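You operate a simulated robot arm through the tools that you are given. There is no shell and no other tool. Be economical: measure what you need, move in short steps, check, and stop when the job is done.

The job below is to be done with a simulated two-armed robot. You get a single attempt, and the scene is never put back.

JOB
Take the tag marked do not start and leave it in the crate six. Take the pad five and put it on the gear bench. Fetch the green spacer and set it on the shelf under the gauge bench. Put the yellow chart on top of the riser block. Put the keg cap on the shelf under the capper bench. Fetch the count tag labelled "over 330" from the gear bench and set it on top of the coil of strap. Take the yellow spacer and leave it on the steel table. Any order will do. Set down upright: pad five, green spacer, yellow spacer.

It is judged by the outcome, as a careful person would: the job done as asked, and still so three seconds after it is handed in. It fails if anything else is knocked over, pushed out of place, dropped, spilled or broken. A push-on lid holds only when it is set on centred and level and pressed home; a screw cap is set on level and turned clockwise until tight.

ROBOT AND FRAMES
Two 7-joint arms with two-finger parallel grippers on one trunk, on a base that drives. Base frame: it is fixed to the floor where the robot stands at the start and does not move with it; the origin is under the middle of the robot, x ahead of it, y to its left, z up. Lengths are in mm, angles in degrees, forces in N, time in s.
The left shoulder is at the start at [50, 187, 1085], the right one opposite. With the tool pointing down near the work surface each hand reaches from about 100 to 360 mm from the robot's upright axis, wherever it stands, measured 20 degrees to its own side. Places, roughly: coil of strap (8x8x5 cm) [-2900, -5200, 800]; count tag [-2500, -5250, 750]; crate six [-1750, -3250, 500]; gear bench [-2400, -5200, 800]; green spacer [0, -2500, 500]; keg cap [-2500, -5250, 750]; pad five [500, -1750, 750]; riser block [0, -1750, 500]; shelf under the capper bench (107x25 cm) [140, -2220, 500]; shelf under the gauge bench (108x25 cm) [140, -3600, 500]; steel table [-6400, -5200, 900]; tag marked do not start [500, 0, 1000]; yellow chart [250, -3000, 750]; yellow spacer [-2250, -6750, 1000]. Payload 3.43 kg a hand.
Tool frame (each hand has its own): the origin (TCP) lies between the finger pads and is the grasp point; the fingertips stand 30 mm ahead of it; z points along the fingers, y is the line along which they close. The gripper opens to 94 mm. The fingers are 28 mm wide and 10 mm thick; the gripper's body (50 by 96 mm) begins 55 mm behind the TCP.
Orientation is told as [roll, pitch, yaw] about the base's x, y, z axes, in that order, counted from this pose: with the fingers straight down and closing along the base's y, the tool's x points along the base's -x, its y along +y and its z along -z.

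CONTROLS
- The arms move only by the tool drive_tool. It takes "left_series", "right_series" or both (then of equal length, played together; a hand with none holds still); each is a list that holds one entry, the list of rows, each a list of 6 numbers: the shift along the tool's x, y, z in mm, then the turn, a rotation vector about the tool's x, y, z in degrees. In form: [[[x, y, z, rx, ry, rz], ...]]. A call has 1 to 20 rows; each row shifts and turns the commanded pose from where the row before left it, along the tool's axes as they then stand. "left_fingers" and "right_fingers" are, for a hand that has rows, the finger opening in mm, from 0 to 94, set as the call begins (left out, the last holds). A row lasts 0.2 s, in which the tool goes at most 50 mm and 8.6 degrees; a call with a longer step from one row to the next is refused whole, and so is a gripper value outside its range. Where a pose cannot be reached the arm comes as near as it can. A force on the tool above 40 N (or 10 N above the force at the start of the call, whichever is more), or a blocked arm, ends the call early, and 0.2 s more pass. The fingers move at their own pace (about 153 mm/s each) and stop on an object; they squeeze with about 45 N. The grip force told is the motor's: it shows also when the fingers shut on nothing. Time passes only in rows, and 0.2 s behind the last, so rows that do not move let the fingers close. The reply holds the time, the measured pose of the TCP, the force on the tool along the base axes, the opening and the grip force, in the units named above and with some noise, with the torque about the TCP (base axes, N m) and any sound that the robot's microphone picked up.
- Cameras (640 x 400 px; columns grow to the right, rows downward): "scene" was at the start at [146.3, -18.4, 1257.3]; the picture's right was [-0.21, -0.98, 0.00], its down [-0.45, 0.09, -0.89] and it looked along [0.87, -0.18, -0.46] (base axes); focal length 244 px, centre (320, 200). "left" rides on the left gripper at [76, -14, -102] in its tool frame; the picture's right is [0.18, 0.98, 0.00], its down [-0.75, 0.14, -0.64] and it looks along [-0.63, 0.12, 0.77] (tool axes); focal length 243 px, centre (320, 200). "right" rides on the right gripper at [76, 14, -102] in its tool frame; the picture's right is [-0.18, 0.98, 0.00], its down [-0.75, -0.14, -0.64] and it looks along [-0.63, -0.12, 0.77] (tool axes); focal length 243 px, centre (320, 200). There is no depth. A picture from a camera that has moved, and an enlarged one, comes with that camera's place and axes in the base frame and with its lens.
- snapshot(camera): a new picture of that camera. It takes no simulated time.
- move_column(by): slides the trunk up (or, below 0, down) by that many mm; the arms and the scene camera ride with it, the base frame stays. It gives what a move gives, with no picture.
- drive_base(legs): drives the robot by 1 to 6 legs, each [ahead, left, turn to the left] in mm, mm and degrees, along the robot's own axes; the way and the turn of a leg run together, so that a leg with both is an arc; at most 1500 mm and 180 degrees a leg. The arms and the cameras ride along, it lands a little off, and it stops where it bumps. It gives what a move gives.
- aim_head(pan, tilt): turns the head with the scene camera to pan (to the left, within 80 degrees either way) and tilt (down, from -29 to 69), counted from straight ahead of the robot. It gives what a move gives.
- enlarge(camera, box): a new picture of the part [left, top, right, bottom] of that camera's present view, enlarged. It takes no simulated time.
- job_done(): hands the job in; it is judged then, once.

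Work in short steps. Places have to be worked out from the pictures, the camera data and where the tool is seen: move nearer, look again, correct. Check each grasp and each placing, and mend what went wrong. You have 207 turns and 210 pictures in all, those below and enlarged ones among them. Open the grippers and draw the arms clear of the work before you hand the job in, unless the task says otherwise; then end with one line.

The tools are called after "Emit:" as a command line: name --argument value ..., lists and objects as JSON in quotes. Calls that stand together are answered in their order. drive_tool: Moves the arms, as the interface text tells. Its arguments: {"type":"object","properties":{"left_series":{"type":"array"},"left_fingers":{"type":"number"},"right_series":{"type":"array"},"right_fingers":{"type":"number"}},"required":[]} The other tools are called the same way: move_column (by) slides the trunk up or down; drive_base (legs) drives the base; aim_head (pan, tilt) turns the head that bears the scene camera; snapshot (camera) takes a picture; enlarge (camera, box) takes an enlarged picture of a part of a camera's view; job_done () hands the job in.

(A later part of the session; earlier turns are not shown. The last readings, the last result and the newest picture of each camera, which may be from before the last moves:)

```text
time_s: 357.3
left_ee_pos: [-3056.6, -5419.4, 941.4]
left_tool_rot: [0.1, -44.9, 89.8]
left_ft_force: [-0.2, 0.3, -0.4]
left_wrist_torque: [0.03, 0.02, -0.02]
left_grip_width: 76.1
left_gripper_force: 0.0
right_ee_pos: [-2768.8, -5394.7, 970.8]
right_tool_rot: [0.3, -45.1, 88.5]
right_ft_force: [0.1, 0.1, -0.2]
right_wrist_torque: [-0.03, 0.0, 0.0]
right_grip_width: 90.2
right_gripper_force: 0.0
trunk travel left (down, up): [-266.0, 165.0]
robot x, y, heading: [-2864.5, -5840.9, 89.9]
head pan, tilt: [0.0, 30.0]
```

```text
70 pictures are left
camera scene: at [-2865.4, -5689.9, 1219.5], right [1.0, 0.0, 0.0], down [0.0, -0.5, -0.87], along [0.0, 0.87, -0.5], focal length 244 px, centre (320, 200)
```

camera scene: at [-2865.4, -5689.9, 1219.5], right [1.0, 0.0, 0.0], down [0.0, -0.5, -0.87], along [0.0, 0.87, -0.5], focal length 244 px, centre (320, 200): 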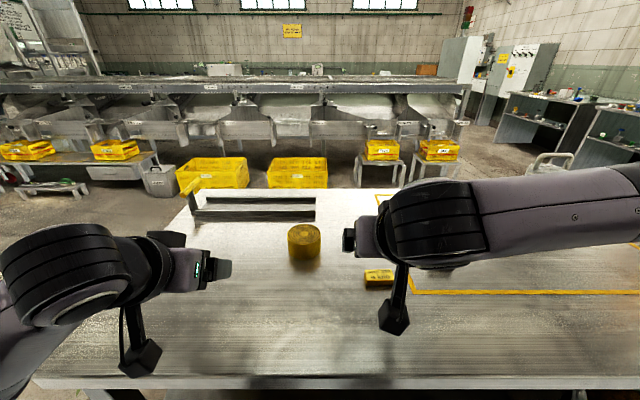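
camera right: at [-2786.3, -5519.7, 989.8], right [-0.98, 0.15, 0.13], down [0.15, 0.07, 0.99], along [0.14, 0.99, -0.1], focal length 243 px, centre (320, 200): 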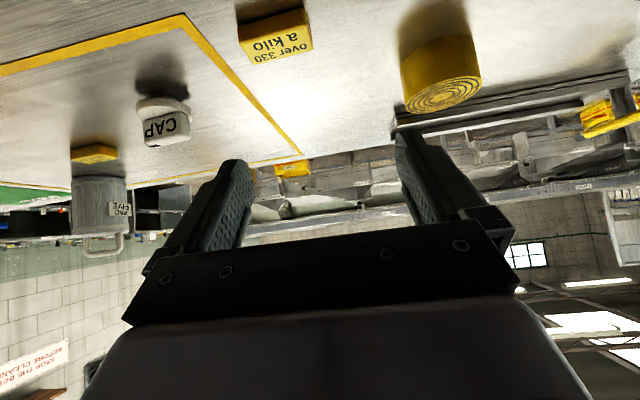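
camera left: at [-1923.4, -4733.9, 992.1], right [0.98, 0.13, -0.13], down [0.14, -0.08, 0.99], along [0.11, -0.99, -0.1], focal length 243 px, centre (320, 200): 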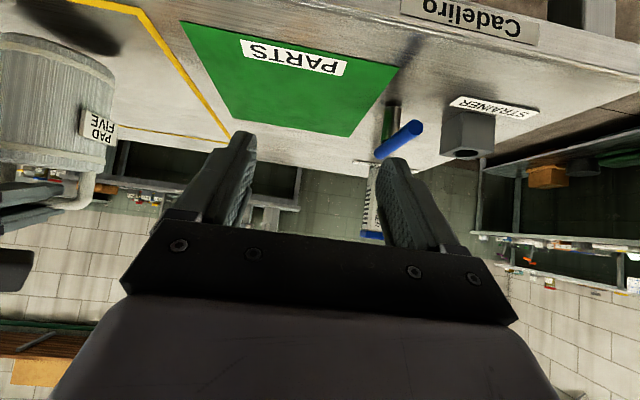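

"over 330 a kilo" confirmed, at ≈(−2741,−5323). Lower to it, keeping fingertips just above the bench.

Emit:
drive_tool --right_series '[[[12.7, -7, 31, 0, 0, -0.7], [12.7, -7, 31, 0, 0, -0.8], [12.7, -7, 31, 0, 0, 0], [8, -7, 27, 0, 0, 0], [0, 0, 0, 0, 0, 0]]]'

Emit:
snapshot --camera "right"

```text
time_s: 358.5
left_ee_pos: [-3057.3, -5418.9, 941.8]
left_tool_rot: [0.1, -44.9, 89.8]
left_ft_force: [0.0, 0.0, -0.1]
left_wrist_torque: [-0.01, 0.01, -0.01]
left_grip_width: 75.9
left_gripper_force: 0.0
right_ee_pos: [-2740.2, -5344.1, 855.1]
right_tool_rot: [-1.2, -45.0, 90.6]
right_ft_force: [-0.5, -0.5, -0.9]
right_wrist_torque: [0.0, -0.01, 0.03]
right_grip_width: 89.8
right_gripper_force: 0.0
trunk travel left (down, up): [-266.0, 165.0]
robot x, y, heading: [-2864.2, -5838.0, 90.2]
head pan, tilt: [0.0, 30.0]
```

```text
69 pictures are left
camera right: at [-2754.4, -5470.0, 873.4], right [-0.98, 0.14, 0.12], down [0.13, 0.08, 0.99], along [0.13, 0.99, -0.09], focal length 243 px, centre (320, 200)
```

right: 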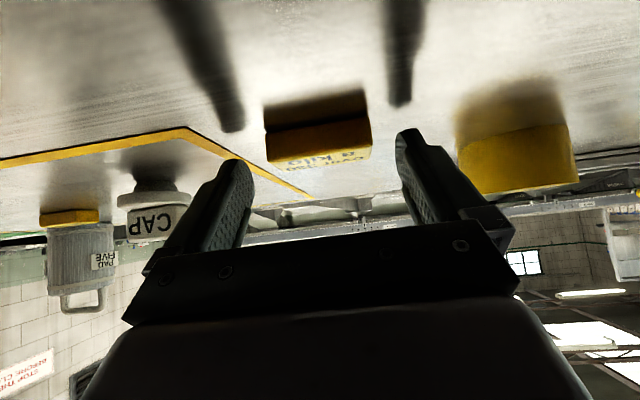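

Well aligned; bench surface is ≈818. Lower 3 mm and close.

Emit:
drive_tool --right_series '[[[2.5, 0, 2.5, 0, 0, 0], [0, 0, 0, 0, 0, 0]]]'

Emit:
drive_tool --right_series '[[[0, 0, 0, 0, 0, 0], [0, 0, 0, 0, 0, 0], [0, 0, 0, 0, 0, 0]]]' --right_fingers 20

Emit:
snapshot --camera "right"

```text
time_s: 359.1
left_ee_pos: [-3056.8, -5419.9, 943.1]
left_tool_rot: [0.0, -45.0, 89.8]
left_ft_force: [0.1, 0.2, 0.1]
left_wrist_torque: [0.0, 0.0, 0.03]
left_grip_width: 76.2
left_gripper_force: 0.1
right_ee_pos: [-2739.9, -5343.9, 852.5]
right_tool_rot: [-1.1, -45.2, 90.4]
right_ft_force: [1.0, -1.8, 5.9]
right_wrist_torque: [-0.02, 0.2, 0.14]
right_grip_width: 89.7
right_gripper_force: 0.1
trunk travel left (down, up): [-266.0, 165.0]
robot x, y, heading: [-2862.6, -5836.1, 90.0]
head pan, tilt: [0.0, 30.0]
```

```text
time_s: 359.9
left_ee_pos: [-3057.1, -5419.6, 941.7]
left_tool_rot: [0.1, -44.9, 89.8]
left_ft_force: [-0.5, 0.2, 0.6]
left_wrist_torque: [0.0, 0.02, -0.02]
left_grip_width: 76.0
left_gripper_force: 0.2
right_ee_pos: [-2739.4, -5344.7, 851.6]
right_tool_rot: [-1.2, -45.0, 90.5]
right_ft_force: [-3.4, 0.1, 6.6]
right_wrist_torque: [0.08, 0.31, 0.05]
right_grip_width: 56.7
right_gripper_force: 45.1
trunk travel left (down, up): [-266.0, 165.0]
robot x, y, heading: [-2866.0, -5837.9, 90.0]
head pan, tilt: [0.0, 30.0]
```

```text
68 pictures are left
camera right: at [-2754.8, -5469.7, 870.0], right [-0.98, 0.14, 0.12], down [0.13, 0.08, 0.99], along [0.12, 0.99, -0.09], focal length 243 px, centre (320, 200)
```

right: 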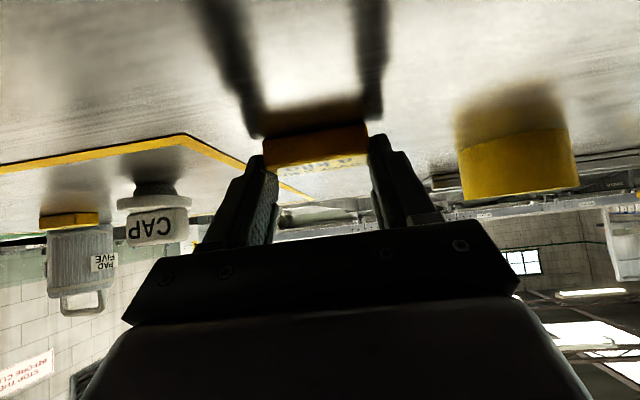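

Gripped (56.7). Lift, shift the robot left 162 and ahead 28 to bring it over the coil (≈(−2902,−5214), top ≈866).

Emit:
drive_tool --right_series '[[[-15, 0, -15, 0, 0, 0], [-30, 0, -30, 0, 0, 0], [-30, 0, -30, 0, 0, 0], [0, 0, 0, 0, 0, 0]]]'

Emit:
drive_base --legs '[[0, 162, 0], [28, 0, 0]]'

Emit:
snapshot --camera "right"

Emit:
snapshot --camera "scene"

```text
time_s: 360.9
left_ee_pos: [-3057.2, -5418.8, 942.4]
left_tool_rot: [0.0, -44.8, 89.8]
left_ft_force: [0.4, -0.7, 0.1]
left_wrist_torque: [0.0, 0.0, 0.01]
left_grip_width: 75.7
left_gripper_force: 0.0
right_ee_pos: [-2739.7, -5343.8, 955.8]
right_tool_rot: [-1.3, -45.0, 90.5]
right_ft_force: [0.0, 0.5, 0.1]
right_wrist_torque: [0.01, 0.04, -0.02]
right_grip_width: 56.7
right_gripper_force: 45.4
trunk travel left (down, up): [-266.0, 165.0]
robot x, y, heading: [-2863.9, -5838.1, 90.1]
head pan, tilt: [0.0, 30.0]
```

```text
time_s: 363.5
left_ee_pos: [-3218.0, -5404.1, 942.2]
left_tool_rot: [0.2, -44.9, 89.7]
left_ft_force: [0.7, -0.3, -0.8]
left_wrist_torque: [-0.01, 0.01, -0.03]
left_grip_width: 75.8
left_gripper_force: 0.0
right_ee_pos: [-2900.2, -5328.8, 954.5]
right_tool_rot: [-1.4, -44.9, 90.3]
right_ft_force: [0.0, 0.6, 0.7]
right_wrist_torque: [0.04, 0.01, -0.01]
right_grip_width: 56.5
right_gripper_force: 45.2
trunk travel left (down, up): [-266.0, 165.0]
robot x, y, heading: [-3023.0, -5824.8, 89.9]
head pan, tilt: [0.0, 30.0]
stopped in leg 2: the robot was blocked; the commanded pose is now the measured one
```

```text
67 pictures are left
camera right: at [-2915.6, -5454.8, 973.5], right [-0.98, 0.14, 0.11], down [0.13, 0.08, 0.99], along [0.13, 0.99, -0.1], focal length 243 px, centre (320, 200)
```

right: 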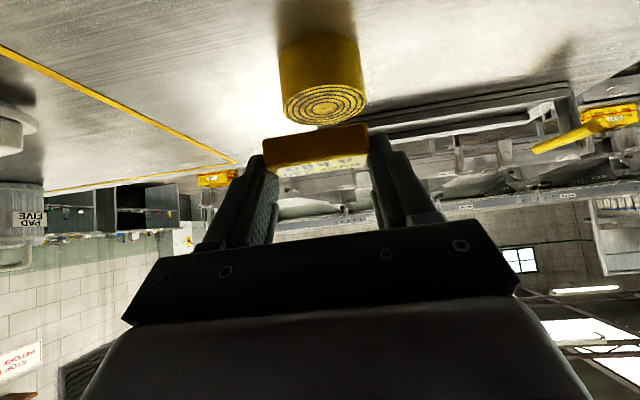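

```text
66 pictures are left
camera scene: at [-3026.8, -5674.7, 1219.5], right [1.0, 0.0, 0.0], down [0.0, -0.5, -0.87], along [0.0, 0.87, -0.5], focal length 244 px, centre (320, 200)
```

scene: 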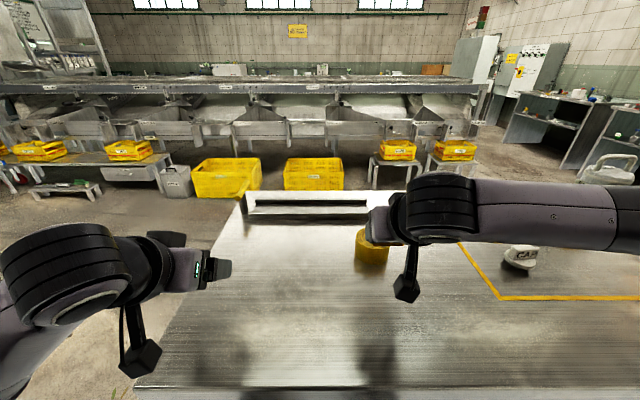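

Coil top centre ≈(−2904,−5232). Move over it at z≈930 and re-check.

Emit:
drive_tool --right_series '[[[-19.5, 2, 36, 0, 0, 0], [-19.5, 2, 36, 0, 0, 0], [0, 0, 0, 0, 0, 0]]]'

Emit:
snapshot --camera "right"

Emit:
enlarge --camera "scene" --box '[320, 180, 440, 280]'

```text
time_s: 364.3
left_ee_pos: [-3217.5, -5403.6, 941.7]
left_tool_rot: [0.1, -44.9, 89.6]
left_ft_force: [-1.1, -0.5, 0.1]
left_wrist_torque: [0.02, 0.01, -0.01]
left_grip_width: 76.0
left_gripper_force: 0.0
right_ee_pos: [-2903.3, -5250.2, 930.5]
right_tool_rot: [-1.3, -45.0, 90.3]
right_ft_force: [0.9, -0.1, -0.7]
right_wrist_torque: [-0.03, -0.01, 0.02]
right_grip_width: 56.2
right_gripper_force: 45.1
trunk travel left (down, up): [-266.0, 165.0]
robot x, y, heading: [-3022.6, -5821.6, 89.9]
head pan, tilt: [0.0, 30.0]
```

```text
65 pictures are left
camera right: at [-2918.7, -5376.5, 949.4], right [-0.98, 0.14, 0.11], down [0.13, 0.08, 0.99], along [0.13, 0.99, -0.09], focal length 243 px, centre (320, 200)
```

right: 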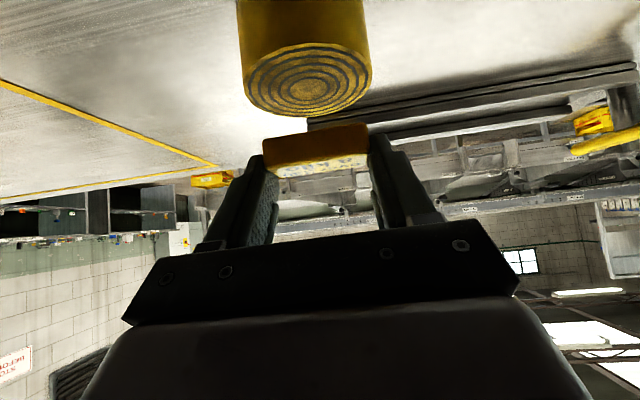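

```text
4.00 times, centred on (380, 230) of scene
camera zoom: at [-3026.8, -5674.7, 1219.5], right [1.0, 0.0, 0.0], down [0.0, -0.5, -0.87], along [0.0, 0.87, -0.5], focal length 978 px, centre (80, 80)
```

zoom: 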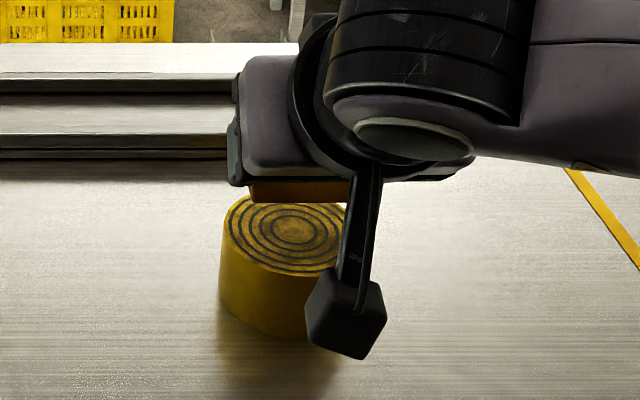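

Coil centre ≈(−2901,−5225). Nudge 5 mm forward and lower.

Emit:
drive_tool --right_series '[[[-3.5, -2, 3.5, 0, 0, 0], [6, 0, 6, 0, 0, 0], [6, 0, 6, 0, 0, 0], [3, 0, 3, 0, 0, 0], [0, 0, 0, 0, 0, 0]]]'

Emit:
snapshot --camera "right"

```text
time_s: 365.5
left_ee_pos: [-3218.3, -5403.9, 941.8]
left_tool_rot: [0.0, -44.9, 89.8]
left_ft_force: [0.5, -1.0, 0.0]
left_wrist_torque: [-0.03, -0.01, 0.03]
left_grip_width: 75.8
left_gripper_force: 0.1
right_ee_pos: [-2900.4, -5244.8, 909.5]
right_tool_rot: [-1.3, -44.9, 90.3]
right_ft_force: [0.4, 0.1, -0.8]
right_wrist_torque: [0.02, 0.0, 0.01]
right_grip_width: 56.5
right_gripper_force: 45.2
trunk travel left (down, up): [-266.0, 165.0]
robot x, y, heading: [-3028.0, -5824.5, 89.9]
head pan, tilt: [0.0, 30.0]
```

```text
63 pictures are left
camera right: at [-2916.2, -5370.6, 928.7], right [-0.98, 0.14, 0.11], down [0.13, 0.08, 0.99], along [0.13, 0.99, -0.09], focal length 243 px, centre (320, 200)
```

right: 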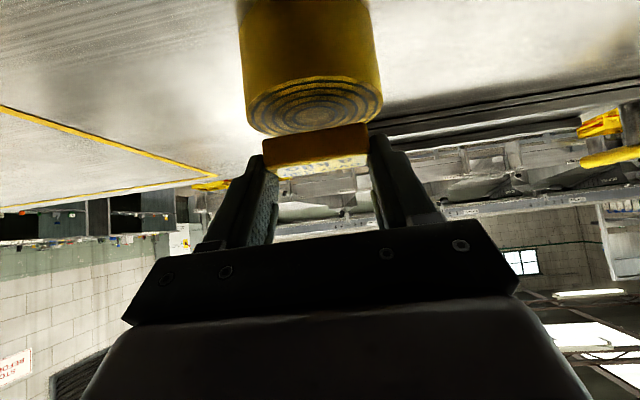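

Lower 6 mm more and compare in the image at near contact.

Emit:
drive_tool --right_series '[[[2.5, 0, 2.5, 0, 0, 0], [2, 0, 2, 0, 0, 0], [0, 0, 0, 0, 0, 0]]]'

Emit:
enlarge --camera "right" --box '[220, 50, 420, 190]'

```text
time_s: 366.3
left_ee_pos: [-3217.5, -5403.8, 941.8]
left_tool_rot: [0.1, -44.9, 89.7]
left_ft_force: [0.8, -0.1, -0.6]
left_wrist_torque: [-0.02, -0.01, -0.04]
left_grip_width: 76.1
left_gripper_force: 0.0
right_ee_pos: [-2901.1, -5246.2, 902.6]
right_tool_rot: [-1.2, -45.0, 90.2]
right_ft_force: [0.3, -0.1, -0.1]
right_wrist_torque: [-0.03, 0.01, -0.01]
right_grip_width: 56.4
right_gripper_force: 44.3
trunk travel left (down, up): [-266.0, 165.0]
robot x, y, heading: [-3022.2, -5818.5, 90.1]
head pan, tilt: [0.0, 30.0]
```

```text
2.86 times, centred on (320, 120) of right
camera zoom: at [-2915.9, -5371.2, 922.7], right [-0.98, 0.14, 0.11], down [0.13, 0.08, 0.99], along [0.13, 0.99, -0.09], focal length 693 px, centre (320, 429)
```

zoom: 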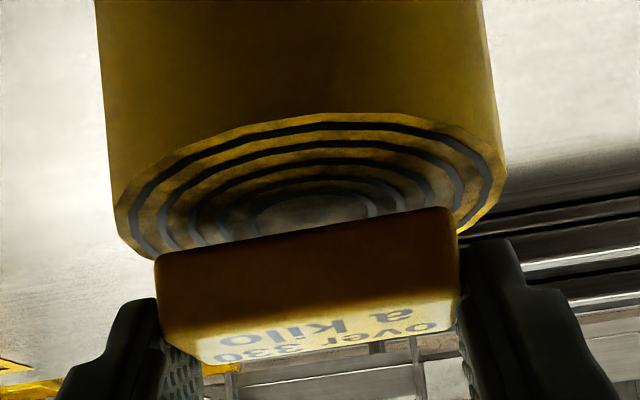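

The tag's front edge sits about at the coil's centre, so it should come back ~13 mm. Shift and lower to contact.

Emit:
drive_tool --right_series '[[[9, 0, -9, 0, 0, 0], [1.5, 0, 1.5, 0, 0, 0], [0, 0, 0, 0, 0, 0]]]'

Emit:
drive_tool --right_series '[[[1.2, 0, 1.2, 0, 0, 0], [1, 0, 1, 0, 0, 0], [0, 0, 0, 0, 0, 0]]]'

Emit:
enlarge --camera "right" --box '[220, 50, 420, 190]'

```text
time_s: 367.1
left_ee_pos: [-3217.8, -5402.8, 942.1]
left_tool_rot: [0.1, -44.9, 89.7]
left_ft_force: [-0.8, 1.1, 0.7]
left_wrist_torque: [0.0, 0.0, 0.0]
left_grip_width: 75.8
left_gripper_force: 0.0
right_ee_pos: [-2899.8, -5257.3, 902.0]
right_tool_rot: [-1.3, -44.9, 90.3]
right_ft_force: [0.1, 0.6, -0.4]
right_wrist_torque: [-0.01, 0.03, -0.02]
right_grip_width: 56.5
right_gripper_force: 45.0
trunk travel left (down, up): [-266.0, 165.0]
robot x, y, heading: [-3025.1, -5822.1, 89.9]
head pan, tilt: [0.0, 30.0]
```

```text
time_s: 367.9
left_ee_pos: [-3219.0, -5403.5, 942.3]
left_tool_rot: [0.1, -44.9, 89.7]
left_ft_force: [0.7, 1.2, -1.3]
left_wrist_torque: [0.0, 0.02, -0.01]
left_grip_width: 76.1
left_gripper_force: 0.1
right_ee_pos: [-2900.9, -5258.4, 899.0]
right_tool_rot: [-1.3, -44.9, 90.2]
right_ft_force: [-0.4, -0.1, -0.4]
right_wrist_torque: [-0.02, -0.02, -0.03]
right_grip_width: 56.5
right_gripper_force: 44.7
trunk travel left (down, up): [-266.0, 165.0]
robot x, y, heading: [-3025.8, -5818.6, 90.3]
head pan, tilt: [0.0, 30.0]
```

```text
2.86 times, centred on (320, 120) of right
camera zoom: at [-2916.4, -5384.1, 917.6], right [-0.98, 0.14, 0.11], down [0.13, 0.08, 0.99], along [0.13, 0.99, -0.09], focal length 693 px, centre (320, 429)
```

zoom: 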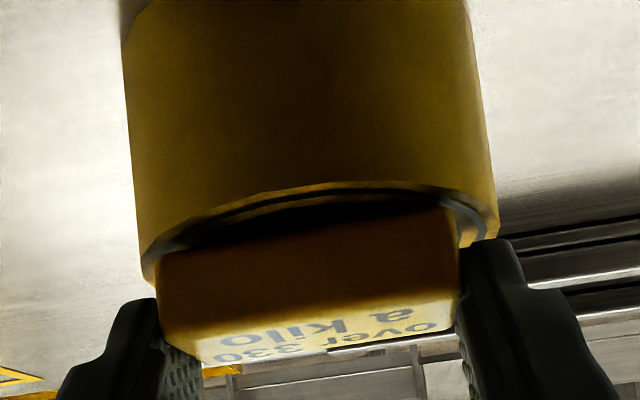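

Good centring. Continue to contact.

Emit:
drive_tool --right_series '[[[1, 0, 1, 0, 0, 0], [1, 0, 1, 0, 0, 0], [0, 0, 0, 0, 0, 0]]]'

Emit:
drive_tool --right_series '[[[1, 0, 1, 0, 0, 0], [1, 0, 1, 0, 0, 0], [0, 0, 0, 0, 0, 0]]]'

Emit:
drive_tool --right_series '[[[1, 0, 1, 0, 0, 0], [1, 0, 1, 0, 0, 0], [0, 0, 0, 0, 0, 0]]]'

```text
time_s: 368.7
left_ee_pos: [-3218.7, -5403.3, 942.1]
left_tool_rot: [0.1, -44.9, 89.7]
left_ft_force: [-1.3, -0.4, 0.1]
left_wrist_torque: [-0.02, 0.03, -0.01]
left_grip_width: 76.2
left_gripper_force: 0.0
right_ee_pos: [-2901.3, -5257.7, 896.4]
right_tool_rot: [-1.2, -45.1, 90.3]
right_ft_force: [0.4, 0.5, 2.5]
right_wrist_torque: [0.07, 0.09, -0.06]
right_grip_width: 56.5
right_gripper_force: 44.6
trunk travel left (down, up): [-266.0, 165.0]
robot x, y, heading: [-3030.0, -5826.8, 89.8]
head pan, tilt: [0.0, 30.0]
```

```text
time_s: 369.5
left_ee_pos: [-3217.2, -5403.9, 942.6]
left_tool_rot: [0.1, -45.0, 89.7]
left_ft_force: [-0.8, -0.2, -0.8]
left_wrist_torque: [0.03, 0.02, 0.01]
left_grip_width: 76.2
left_gripper_force: 0.1
right_ee_pos: [-2900.7, -5258.6, 896.3]
right_tool_rot: [-1.2, -45.3, 90.2]
right_ft_force: [2.5, -0.4, 16.9]
right_wrist_torque: [0.06, 0.41, 0.01]
right_grip_width: 56.2
right_gripper_force: 45.1
trunk travel left (down, up): [-266.0, 165.0]
robot x, y, heading: [-3026.0, -5823.1, 90.0]
head pan, tilt: [0.0, 30.0]
```

```text
time_s: 370.3
left_ee_pos: [-3218.2, -5405.3, 944.0]
left_tool_rot: [0.1, -45.1, 89.7]
left_ft_force: [0.4, -0.5, 1.4]
left_wrist_torque: [0.0, -0.02, 0.01]
left_grip_width: 76.0
left_gripper_force: 0.1
right_ee_pos: [-2900.0, -5258.6, 896.9]
right_tool_rot: [-1.0, -45.6, 90.1]
right_ft_force: [5.9, -3.7, 27.9]
right_wrist_torque: [0.04, 0.34, -0.02]
right_grip_width: 56.3
right_gripper_force: 45.2
trunk travel left (down, up): [-266.0, 165.0]
robot x, y, heading: [-3023.9, -5822.3, 89.9]
head pan, tilt: [0.0, 30.0]
```

Contact. Relieve 2.5 mm, open, and withdraw.

Emit:
drive_tool --right_series '[[[-2, 0, -2, 0, 0, 0], [0, 0, 0, 0, 0, 0]]]'

Emit:
drive_tool --right_series '[[[0, 0, 0, 0, 0, 0], [0, 0, 0, 0, 0, 0], [0, 0, -15, 0, 0, 0], [0, 0, -30, 0, 0, 0], [0, 0, -30, 0, 0, 0], [0, 0, -30, 0, 0, 0]]]' --right_fingers 76

Emit:
snapshot --camera "right"

```text
time_s: 370.9
left_ee_pos: [-3219.0, -5405.1, 942.8]
left_tool_rot: [0.2, -45.0, 89.7]
left_ft_force: [0.8, -0.4, 0.6]
left_wrist_torque: [0.01, -0.01, 0.01]
left_grip_width: 76.2
left_gripper_force: 0.1
right_ee_pos: [-2900.5, -5257.7, 895.1]
right_tool_rot: [-1.1, -45.3, 90.2]
right_ft_force: [3.2, 2.9, 18.8]
right_wrist_torque: [0.3, 0.44, -0.12]
right_grip_width: 56.6
right_gripper_force: 45.2
trunk travel left (down, up): [-266.0, 165.0]
robot x, y, heading: [-3024.0, -5826.2, 89.9]
head pan, tilt: [0.0, 30.0]
```

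```text
time_s: 372.3
left_ee_pos: [-3218.6, -5402.8, 943.6]
left_tool_rot: [0.1, -44.8, 89.7]
left_ft_force: [0.6, -0.6, 0.1]
left_wrist_torque: [0.03, 0.0, -0.02]
left_grip_width: 75.8
left_gripper_force: 0.0
right_ee_pos: [-2903.1, -5331.6, 966.8]
right_tool_rot: [-1.2, -45.0, 90.3]
right_ft_force: [-0.4, 0.8, 0.5]
right_wrist_torque: [0.03, 0.02, 0.04]
right_grip_width: 76.1
right_gripper_force: 0.1
trunk travel left (down, up): [-266.0, 165.0]
robot x, y, heading: [-3027.3, -5824.9, 90.1]
head pan, tilt: [0.0, 30.0]
```

```text
60 pictures are left
camera right: at [-2918.6, -5458.1, 986.2], right [-0.98, 0.14, 0.11], down [0.13, 0.08, 0.99], along [0.13, 0.99, -0.1], focal length 243 px, centre (320, 200)
```

right: 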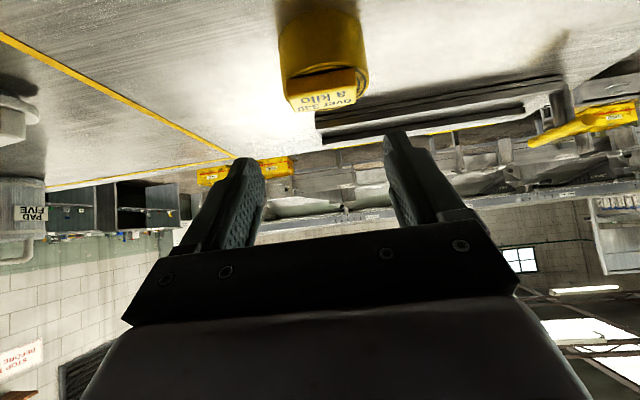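

Tag rests on the coil. Next the keg cap with the right hand: shift right 316 mm.

Emit:
drive_base --legs '[[0, -316, 0]]'

Emit:
snapshot --camera "right"

Emit:
snapshot --camera "scene"

```text
time_s: 375.6
left_ee_pos: [-2900.5, -5404.3, 941.7]
left_tool_rot: [0.2, -45.0, 89.8]
left_ft_force: [-0.1, 0.1, -0.5]
left_wrist_torque: [0.01, -0.01, 0.01]
left_grip_width: 76.1
left_gripper_force: 0.1
right_ee_pos: [-2587.6, -5332.3, 967.0]
right_tool_rot: [-1.4, -45.0, 90.4]
right_ft_force: [-0.2, 0.2, -0.2]
right_wrist_torque: [-0.03, 0.0, 0.0]
right_grip_width: 76.0
right_gripper_force: 0.1
trunk travel left (down, up): [-266.0, 165.0]
robot x, y, heading: [-2711.2, -5820.4, 89.9]
head pan, tilt: [0.0, 30.0]
```

```text
59 pictures are left
camera right: at [-2601.9, -5458.2, 986.3], right [-0.98, 0.14, 0.11], down [0.13, 0.08, 0.99], along [0.13, 0.99, -0.09], focal length 243 px, centre (320, 200)
```

right: 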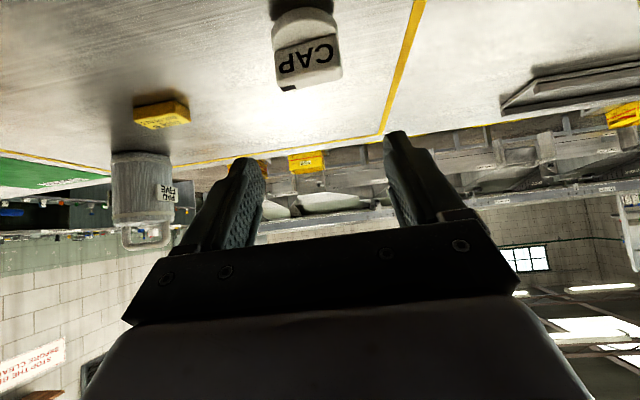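

```text
58 pictures are left
camera scene: at [-2709.7, -5675.4, 1219.5], right [1.0, 0.0, 0.0], down [0.0, -0.5, -0.87], along [0.0, 0.87, -0.5], focal length 244 px, centre (320, 200)
```

scene: 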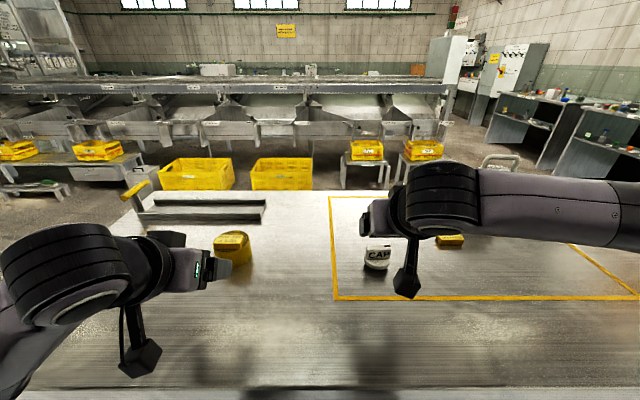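

Emit:
enlarge --camera "right" --box '[240, 0, 380, 110]'

Emit:
enlarge --camera "scene" --box '[340, 225, 420, 285]'

```text
3.64 times, centred on (310, 55) of right
camera zoom: at [-2601.9, -5458.2, 986.3], right [-0.98, 0.14, 0.11], down [0.13, 0.08, 0.99], along [0.13, 0.99, -0.09], focal length 882 px, centre (356, 727)
```

zoom: 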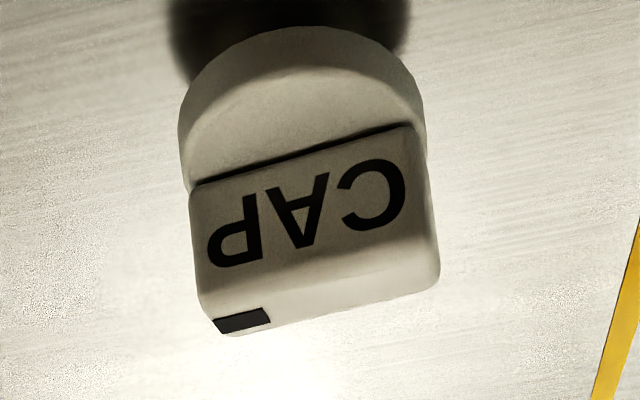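

```text
6.67 times, centred on (380, 255) of scene
camera zoom: at [-2709.7, -5675.4, 1219.5], right [1.0, 0.0, 0.0], down [0.0, -0.5, -0.87], along [0.0, 0.87, -0.5], focal length 1630 px, centre (-80, -167)
```

zoom: 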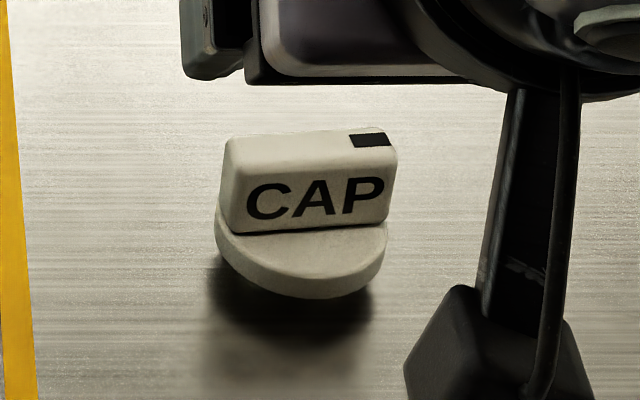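

Cap: a disk with an upright grip bar ~57 wide at ≈(−2581,−5263), z≈830–868. Move to pre-grasp.

Emit:
drive_tool --right_series '[[[14.5, -3.5, 30, 0, 0, 0], [14.5, -3.5, 30, 0, 0, 0], [0, 0, 20, 0, 0, 0], [0, 0, 0, 0, 0, 0]]]' --right_fingers 92

Emit:
snapshot --camera "right"

```text
time_s: 376.6
left_ee_pos: [-2901.3, -5403.8, 942.7]
left_tool_rot: [0.1, -44.8, 89.8]
left_ft_force: [0.3, -0.7, 0.0]
left_wrist_torque: [0.0, -0.01, -0.04]
left_grip_width: 75.9
left_gripper_force: 0.1
right_ee_pos: [-2578.8, -5296.4, 890.9]
right_tool_rot: [-1.3, -45.0, 90.4]
right_ft_force: [-1.1, -0.8, 0.4]
right_wrist_torque: [0.01, 0.0, 0.02]
right_grip_width: 92.2
right_gripper_force: 0.1
trunk travel left (down, up): [-266.0, 165.0]
robot x, y, heading: [-2705.1, -5820.9, 89.7]
head pan, tilt: [0.0, 30.0]
```

```text
55 pictures are left
camera right: at [-2593.5, -5421.7, 910.0], right [-0.98, 0.14, 0.11], down [0.13, 0.08, 0.99], along [0.13, 0.99, -0.09], focal length 243 px, centre (320, 200)
```

right: 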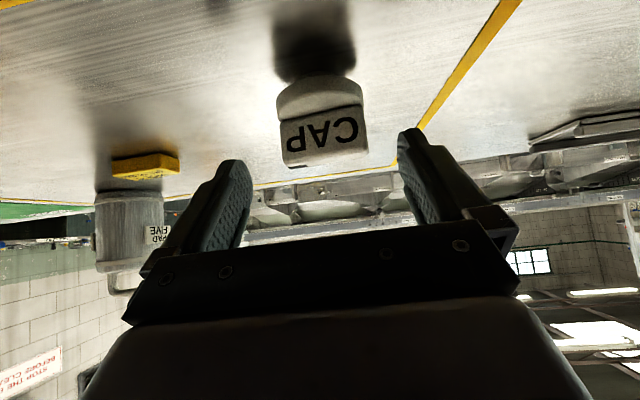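

Centred. Advance 40 mm and close.

Emit:
drive_tool --right_series '[[[0, 0, 20, 0, 0, 0], [0, 0, 20, 0, 0, 0], [0, 0, 0, 0, 0, 0]]]'

Emit:
drive_tool --right_series '[[[0, 0, 0, 0, 0, 0], [0, 0, 0, 0, 0, 0], [0, 0, 0, 0, 0, 0], [-10, 0, -10, 0, 0, 0], [-25, 0, -25, 0, 0, 0], [-25, 0, -25, 0, 0, 0]]]' --right_fingers 20

Emit:
snapshot --camera "right"

```text
time_s: 377.4
left_ee_pos: [-2901.3, -5404.0, 943.3]
left_tool_rot: [0.1, -44.8, 89.8]
left_ft_force: [0.1, 1.7, 0.0]
left_wrist_torque: [-0.01, 0.0, -0.02]
left_grip_width: 75.8
left_gripper_force: 0.0
right_ee_pos: [-2577.5, -5269.4, 863.2]
right_tool_rot: [-1.3, -45.1, 90.5]
right_ft_force: [-0.2, 0.2, -0.4]
right_wrist_torque: [-0.02, -0.03, 0.03]
right_grip_width: 92.1
right_gripper_force: 0.0
trunk travel left (down, up): [-266.0, 165.0]
robot x, y, heading: [-2704.1, -5828.0, 89.8]
head pan, tilt: [0.0, 30.0]
```

```text
time_s: 378.9
left_ee_pos: [-2901.2, -5404.4, 942.2]
left_tool_rot: [0.1, -45.0, 89.9]
left_ft_force: [0.1, 0.0, -0.3]
left_wrist_torque: [-0.03, -0.02, 0.0]
left_grip_width: 75.9
left_gripper_force: 0.1
right_ee_pos: [-2577.9, -5268.2, 948.8]
right_tool_rot: [-1.3, -45.0, 90.3]
right_ft_force: [-0.4, 0.7, -0.8]
right_wrist_torque: [-0.01, 0.02, 0.03]
right_grip_width: 56.8
right_gripper_force: 44.6
trunk travel left (down, up): [-266.0, 165.0]
robot x, y, heading: [-2711.7, -5823.8, 89.8]
head pan, tilt: [0.0, 30.0]
```

```text
54 pictures are left
camera right: at [-2593.4, -5393.2, 967.3], right [-0.98, 0.14, 0.11], down [0.13, 0.08, 0.99], along [0.13, 0.99, -0.09], focal length 243 px, centre (320, 200)
```

right: 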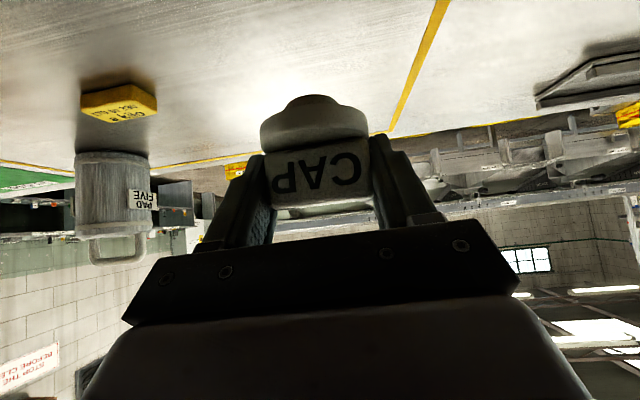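

Keg cap held. Back up slightly, turn round to face the wall bench (−y) and look for the yellow spacer.

Emit:
drive_base --legs '[[-70, 0, 0], [0, 0, 180]]'

Emit:
aim_head --pan 20 --tilt 15

Emit:
snapshot --camera "scene"

```text
time_s: 387.1
left_ee_pos: [-2525.5, -6319.2, 943.0]
left_tool_rot: [0.0, -45.0, -91.6]
left_ft_force: [0.1, 0.3, 0.4]
left_wrist_torque: [-0.01, -0.03, -0.02]
left_grip_width: 75.8
left_gripper_force: 0.1
right_ee_pos: [-2851.6, -6447.4, 949.8]
right_tool_rot: [-1.3, -45.0, -91.0]
right_ft_force: [0.2, 0.3, -0.1]
right_wrist_torque: [0.02, -0.03, -0.02]
right_grip_width: 57.0
right_gripper_force: 44.5
trunk travel left (down, up): [-266.0, 165.0]
robot x, y, heading: [-2709.0, -5892.1, -91.4]
head pan, tilt: [0.0, 30.0]
```

```text
time_s: 388.0
left_ee_pos: [-2526.0, -6317.9, 942.7]
left_tool_rot: [0.0, -44.8, -91.6]
left_ft_force: [-0.2, -0.5, -0.6]
left_wrist_torque: [-0.02, 0.04, 0.02]
left_grip_width: 76.0
left_gripper_force: 0.0
right_ee_pos: [-2851.6, -6447.6, 948.2]
right_tool_rot: [-1.3, -45.0, -91.0]
right_ft_force: [0.8, 0.2, 0.4]
right_wrist_torque: [-0.02, -0.02, 0.01]
right_grip_width: 57.1
right_gripper_force: 44.7
trunk travel left (down, up): [-266.0, 165.0]
robot x, y, heading: [-2710.5, -5892.7, -91.6]
head pan, tilt: [20.0, 15.0]
```

```text
53 pictures are left
camera scene: at [-2681.8, -6040.1, 1243.7], right [-0.95, -0.32, 0.0], down [-0.08, 0.25, -0.97], along [0.31, -0.92, -0.26], focal length 244 px, centre (320, 200)
```

scene: 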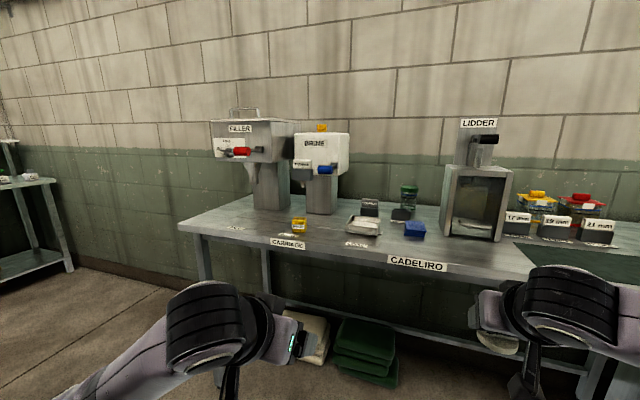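

Emit:
enlarge --camera "scene" --box '[250, 110, 450, 275]'

```text
2.42 times, centred on (350, 192) of scene
camera zoom: at [-2681.8, -6040.1, 1243.7], right [-0.95, -0.32, 0.0], down [-0.08, 0.25, -0.97], along [0.31, -0.92, -0.26], focal length 593 px, centre (247, 218)
```

zoom: 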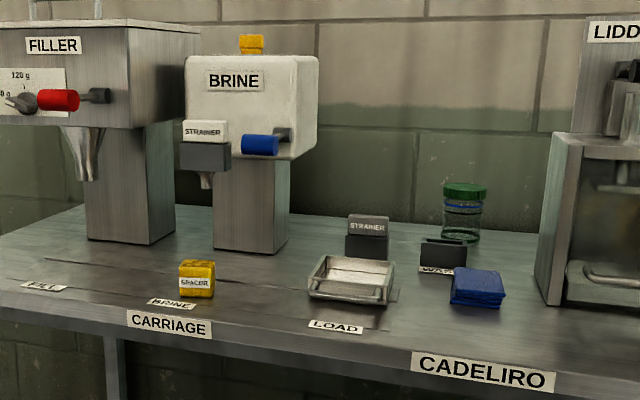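

The yellow SPACER block stands at the bench front near "CARRIAGE". View it from the left hand for triangulation.

Emit:
snapshot --camera "left"

```text
51 pictures are left
camera left: at [-2536.9, -6191.7, 961.1], right [0.99, 0.1, -0.13], down [0.14, -0.08, 0.99], along [0.09, -0.99, -0.1], focal length 243 px, centre (320, 200)
```

left: 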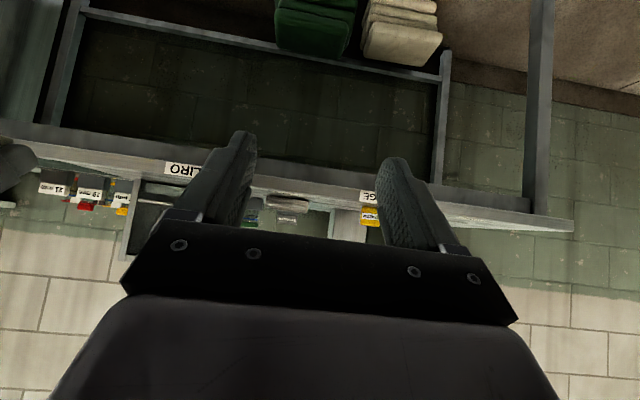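

Spacer ≈(−2356,−6773,933), bench ≈908, front edge ≈−6715. I retract the right hand (cap) and drive up to it.

Emit:
drive_tool --right_series '[[[20, 0, -45, 0, 0, 0], [20, 0, -45, 0, 0, 0], [30, 0, -38, 0, 0, 0], [0, 0, 0, 0, 0, 0]]]' --left_series '[[[-30, 0, -30, 0, 0, 0], [-30, 0, -30, 0, 0, 0], [0, 0, 0, 0, 0, 0], [0, 0, 0, 0, 0, 0]]]' --left_fingers 92

Emit:
drive_base --legs '[[0, 225, 1.6], [330, 0, 0]]'

Emit:
snapshot --camera "left"

Emit:
snapshot --camera "scene"

```text
time_s: 389.0
left_ee_pos: [-2527.4, -6317.0, 1026.6]
left_tool_rot: [0.1, -44.9, -91.5]
left_ft_force: [0.1, 0.4, -0.5]
left_wrist_torque: [0.05, 0.02, 0.01]
left_grip_width: 91.9
left_gripper_force: 0.1
right_ee_pos: [-2846.5, -6308.0, 989.9]
right_tool_rot: [-1.3, -44.9, -90.9]
right_ft_force: [-0.1, -0.2, -0.4]
right_wrist_torque: [0.01, 0.0, -0.03]
right_grip_width: 57.3
right_gripper_force: 45.7
trunk travel left (down, up): [-266.0, 165.0]
robot x, y, heading: [-2710.3, -5893.3, -91.2]
head pan, tilt: [20.0, 15.0]
```

```text
time_s: 393.3
left_ee_pos: [-2288.8, -6648.0, 1028.0]
left_tool_rot: [0.2, -44.8, -89.5]
left_ft_force: [0.5, 0.0, -0.6]
left_wrist_torque: [0.02, -0.02, 0.01]
left_grip_width: 92.1
left_gripper_force: 0.0
right_ee_pos: [-2610.1, -6649.0, 988.0]
right_tool_rot: [-1.3, -44.9, -89.1]
right_ft_force: [-0.8, 0.6, -0.2]
right_wrist_torque: [-0.01, -0.01, -0.02]
right_grip_width: 57.4
right_gripper_force: 44.4
trunk travel left (down, up): [-266.0, 165.0]
robot x, y, heading: [-2485.4, -6229.9, -89.7]
head pan, tilt: [20.0, 15.0]
```

```text
50 pictures are left
camera left: at [-2303.6, -6521.9, 1045.8], right [0.98, 0.14, -0.13], down [0.14, -0.08, 0.99], along [0.13, -0.99, -0.1], focal length 243 px, centre (320, 200)
```

left: 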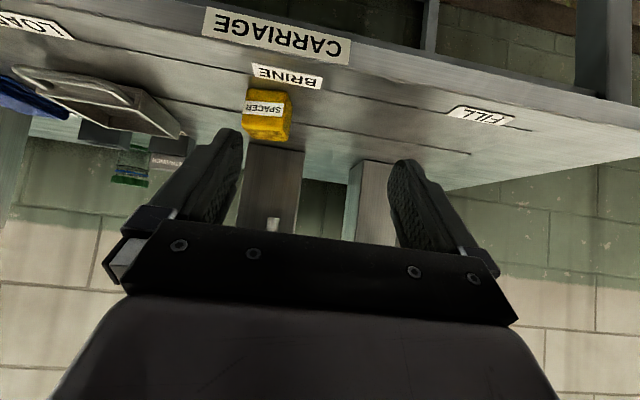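

```text
49 pictures are left
camera scene: at [-2452.7, -6376.2, 1243.7], right [-0.94, -0.35, 0.0], down [-0.09, 0.24, -0.97], along [0.34, -0.9, -0.26], focal length 244 px, centre (320, 200)
```

scene: 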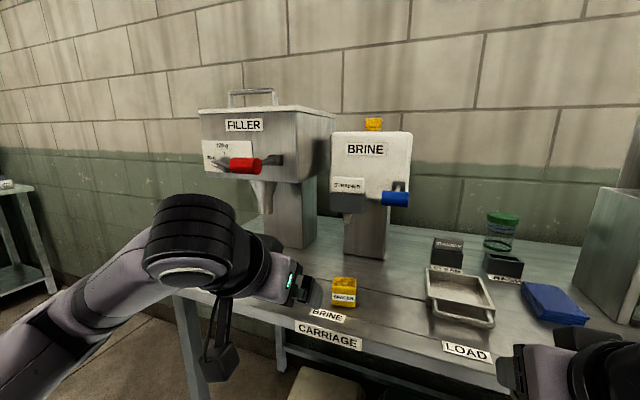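

Spacer front face at ≈(−2343,−6802,922), ~56 wide. Move the left hand to pre-grasp.

Emit:
drive_tool --left_series '[[[-16.5, -18, 39, 0, 0, 0], [-16.5, -18, 39, 0, 0, 0], [-16.5, -18, 39, 0, 0, 0], [0, 0, 0, 0, 0, 0]]]'

Emit:
snapshot --camera "left"

```text
time_s: 394.3
left_ee_pos: [-2342.3, -6765.4, 979.6]
left_tool_rot: [0.1, -45.0, -89.7]
left_ft_force: [0.4, 0.4, -1.2]
left_wrist_torque: [0.03, -0.03, -0.01]
left_grip_width: 91.9
left_gripper_force: 0.2
right_ee_pos: [-2607.6, -6649.3, 988.8]
right_tool_rot: [-1.2, -44.9, -89.0]
right_ft_force: [0.2, 0.7, -1.1]
right_wrist_torque: [0.02, 0.01, 0.0]
right_grip_width: 57.6
right_gripper_force: 45.0
trunk travel left (down, up): [-266.0, 165.0]
robot x, y, heading: [-2485.1, -6232.3, -89.6]
head pan, tilt: [20.0, 15.0]
```

```text
48 pictures are left
camera left: at [-2357.8, -6639.0, 997.3], right [0.98, 0.14, -0.13], down [0.14, -0.08, 0.99], along [0.13, -0.99, -0.1], focal length 243 px, centre (320, 200)
```

left: 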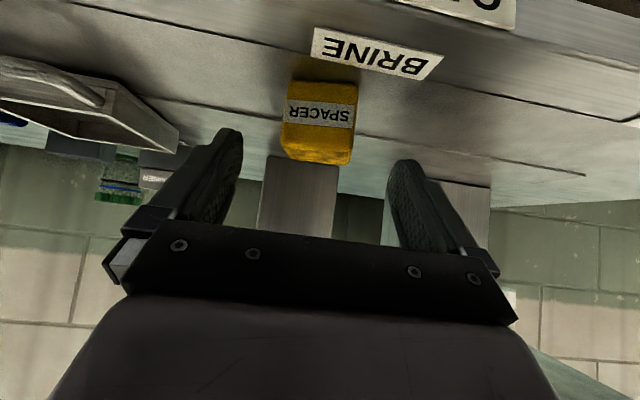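

Centred; block spans z≈898–950. Advance and close, then lift.

Emit:
drive_tool --left_series '[[[-2, 0, 22, 0, 0, 0], [-2, 0, 22, 0, 0, 0], [-1.5, 0, 21, 0, 0, 0], [0, 0, 0, 0, 0, 0]]]'

Emit:
drive_tool --left_series '[[[0, 0, 0, 0, 0, 0], [0, 0, 0, 0, 0, 0], [0, 0, 0, 0, 0, 0], [-3, 0, -3, 0, 0, 0], [-6, 0, -6, 0, 0, 0], [-15, 0, -15, 0, 0, 0], [-20, 0, -20, 0, 0, 0]]]' --left_fingers 20

Emit:
snapshot --camera "left"

```text
time_s: 395.3
left_ee_pos: [-2339.4, -6817.5, 936.7]
left_tool_rot: [0.1, -45.0, -89.6]
left_ft_force: [0.4, 0.0, 0.4]
left_wrist_torque: [-0.04, 0.01, 0.0]
left_grip_width: 92.1
left_gripper_force: 0.1
right_ee_pos: [-2608.4, -6650.1, 988.4]
right_tool_rot: [-1.3, -45.0, -89.0]
right_ft_force: [0.1, 0.5, -0.9]
right_wrist_torque: [0.05, -0.01, 0.0]
right_grip_width: 57.3
right_gripper_force: 44.7
trunk travel left (down, up): [-266.0, 165.0]
robot x, y, heading: [-2481.5, -6229.9, -89.6]
head pan, tilt: [20.0, 15.0]
```

```text
time_s: 396.9
left_ee_pos: [-2341.1, -6815.2, 1000.2]
left_tool_rot: [0.2, -44.9, -89.7]
left_ft_force: [-0.3, -0.1, -0.6]
left_wrist_torque: [0.0, 0.03, -0.01]
left_grip_width: 53.4
left_gripper_force: 45.2
right_ee_pos: [-2609.7, -6650.3, 989.6]
right_tool_rot: [-1.3, -44.9, -89.0]
right_ft_force: [0.2, -0.4, -0.2]
right_wrist_torque: [-0.04, -0.01, -0.03]
right_grip_width: 57.5
right_gripper_force: 45.1
trunk travel left (down, up): [-266.0, 165.0]
robot x, y, heading: [-2484.5, -6228.1, -89.5]
head pan, tilt: [20.0, 15.0]
```

```text
47 pictures are left
camera left: at [-2356.8, -6689.6, 1018.6], right [0.98, 0.14, -0.13], down [0.14, -0.08, 0.99], along [0.13, -0.99, -0.1], focal length 243 px, centre (320, 200)
```

left: 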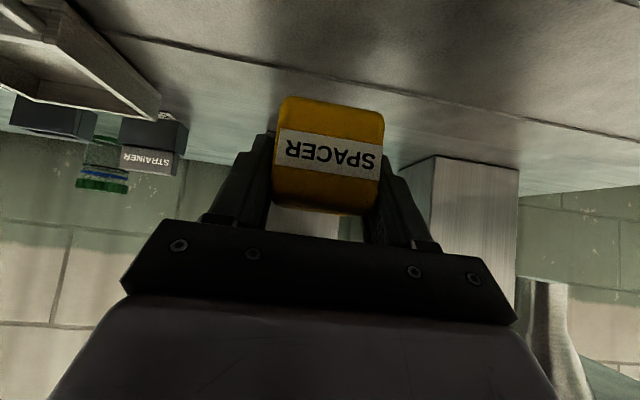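

Yellow spacer held (53.4). Back away, turn to face −x, and travel along behind the gear bench toward the steel table.

Emit:
drive_base --legs '[[-250, 0, 0], [0, 0, -90], [900, 0, 0]]'

Emit:
aim_head --pan -10 --tilt 15

Emit:
snapshot --camera "scene"

```text
time_s: 406.8
left_ee_pos: [-3951.1, -6157.7, 999.7]
left_tool_rot: [0.1, -44.9, -178.8]
left_ft_force: [-0.6, 0.2, -0.3]
left_wrist_torque: [-0.02, 0.0, -0.04]
left_grip_width: 53.3
left_gripper_force: 44.9
right_ee_pos: [-3788.0, -5887.8, 987.6]
right_tool_rot: [-1.2, -45.0, -178.3]
right_ft_force: [-0.2, 0.6, -0.1]
right_wrist_torque: [0.01, -0.02, 0.0]
right_grip_width: 57.1
right_gripper_force: 44.9
trunk travel left (down, up): [-266.0, 165.0]
robot x, y, heading: [-3366.5, -6007.4, -178.9]
head pan, tilt: [20.0, 15.0]
```

```text
time_s: 407.7
left_ee_pos: [-3951.7, -6157.5, 999.2]
left_tool_rot: [0.2, -44.9, -178.8]
left_ft_force: [0.8, -0.2, -0.1]
left_wrist_torque: [-0.05, 0.04, 0.02]
left_grip_width: 53.6
left_gripper_force: 45.2
right_ee_pos: [-3788.7, -5887.7, 988.1]
right_tool_rot: [-1.3, -45.1, -178.2]
right_ft_force: [-0.1, 0.8, -0.5]
right_wrist_torque: [-0.01, -0.01, 0.01]
right_grip_width: 57.4
right_gripper_force: 45.6
trunk travel left (down, up): [-266.0, 165.0]
robot x, y, heading: [-3369.8, -6007.1, -178.8]
head pan, tilt: [-10.0, 15.0]
```

```text
46 pictures are left
camera scene: at [-3519.9, -5993.3, 1243.7], right [0.15, 0.99, 0.0], down [0.26, -0.04, -0.97], along [-0.95, 0.14, -0.26], focal length 244 px, centre (320, 200)
```

scene: 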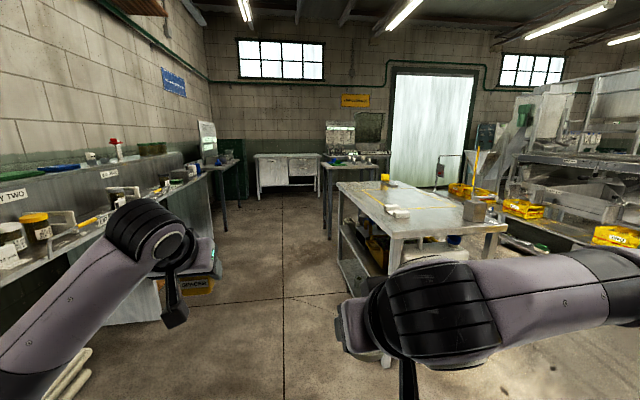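

The steel table should be at pixel (350,162), the table near the back wall. Zoom.

Emit:
enlarge --camera "scene" --box '[240, 110, 440, 235]'

```text
3.20 times, centred on (340, 172) of scene
camera zoom: at [-3519.9, -5993.3, 1243.7], right [0.15, 0.99, 0.0], down [0.26, -0.04, -0.97], along [-0.95, 0.14, -0.26], focal length 782 px, centre (256, 288)
```

zoom: 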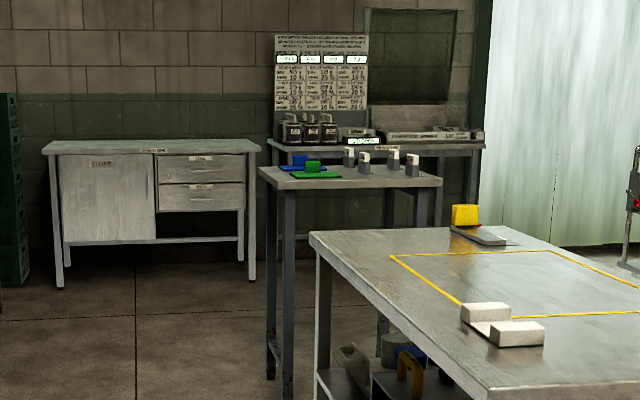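

The steel table (with mats and locks) is around (−6400,−5250). Drive on to x≈−5400 and look again.

Emit:
drive_base --legs '[[1300, 0, -1], [700, 0, 0]]'

Emit:
aim_head --pan -30 --tilt 20

Emit:
snapshot --camera "scene"

```text
time_s: 417.6
left_ee_pos: [-5937.0, -6185.9, 1000.4]
left_tool_rot: [0.1, -44.9, -179.4]
left_ft_force: [0.1, 0.0, 0.1]
left_wrist_torque: [0.03, 0.02, 0.04]
left_grip_width: 53.6
left_gripper_force: 44.9
right_ee_pos: [-5772.2, -5916.2, 988.1]
right_tool_rot: [-1.3, -45.0, -178.7]
right_ft_force: [0.8, -0.2, -1.0]
right_wrist_torque: [-0.02, -0.02, -0.02]
right_grip_width: 57.5
right_gripper_force: 44.2
trunk travel left (down, up): [-266.0, 165.0]
robot x, y, heading: [-5351.2, -6038.3, -179.2]
head pan, tilt: [-10.0, 15.0]
```

```text
time_s: 418.5
left_ee_pos: [-5936.9, -6187.1, 998.8]
left_tool_rot: [0.0, -44.9, -179.4]
left_ft_force: [-0.1, 1.0, -0.7]
left_wrist_torque: [-0.03, 0.02, 0.04]
left_grip_width: 53.3
left_gripper_force: 45.1
right_ee_pos: [-5772.4, -5917.2, 988.4]
right_tool_rot: [-1.2, -45.0, -178.6]
right_ft_force: [-0.4, 0.5, 0.3]
right_wrist_torque: [0.02, -0.03, -0.01]
right_grip_width: 57.2
right_gripper_force: 44.6
trunk travel left (down, up): [-266.0, 165.0]
robot x, y, heading: [-5353.5, -6040.4, -179.1]
head pan, tilt: [-30.0, 20.0]
```

```text
44 pictures are left
camera scene: at [-5493.5, -5995.3, 1235.6], right [0.49, 0.87, 0.0], down [0.3, -0.17, -0.94], along [-0.82, 0.46, -0.34], focal length 244 px, centre (320, 200)
```

scene: 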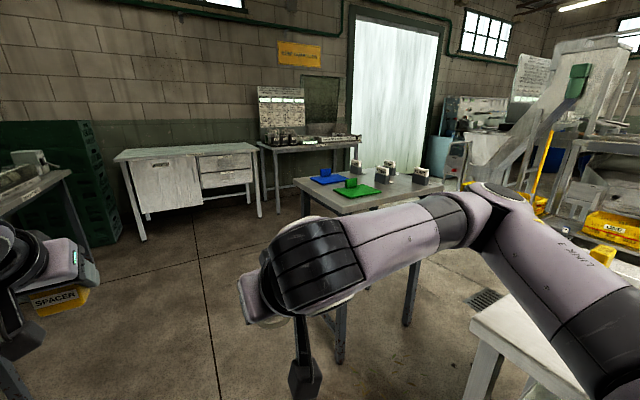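

The steel table spans x −6602..−6184, y −5547..−4949. Zoom for a free spot.

Emit:
enlarge --camera "scene" --box '[280, 140, 460, 230]'

```text
3.56 times, centred on (370, 185) of scene
camera zoom: at [-5493.5, -5995.3, 1235.6], right [0.49, 0.87, 0.0], down [0.3, -0.17, -0.94], along [-0.82, 0.46, -0.34], focal length 869 px, centre (142, 253)
```

zoom: 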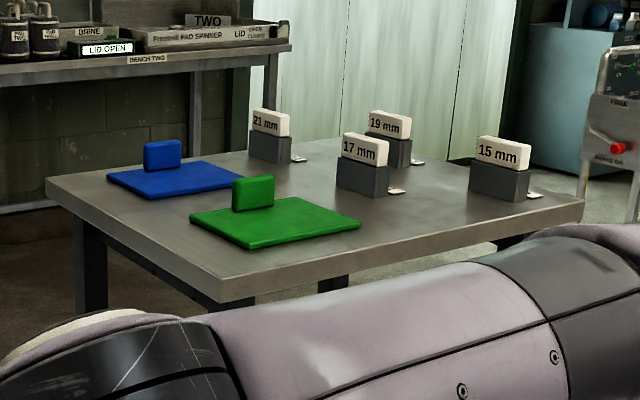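

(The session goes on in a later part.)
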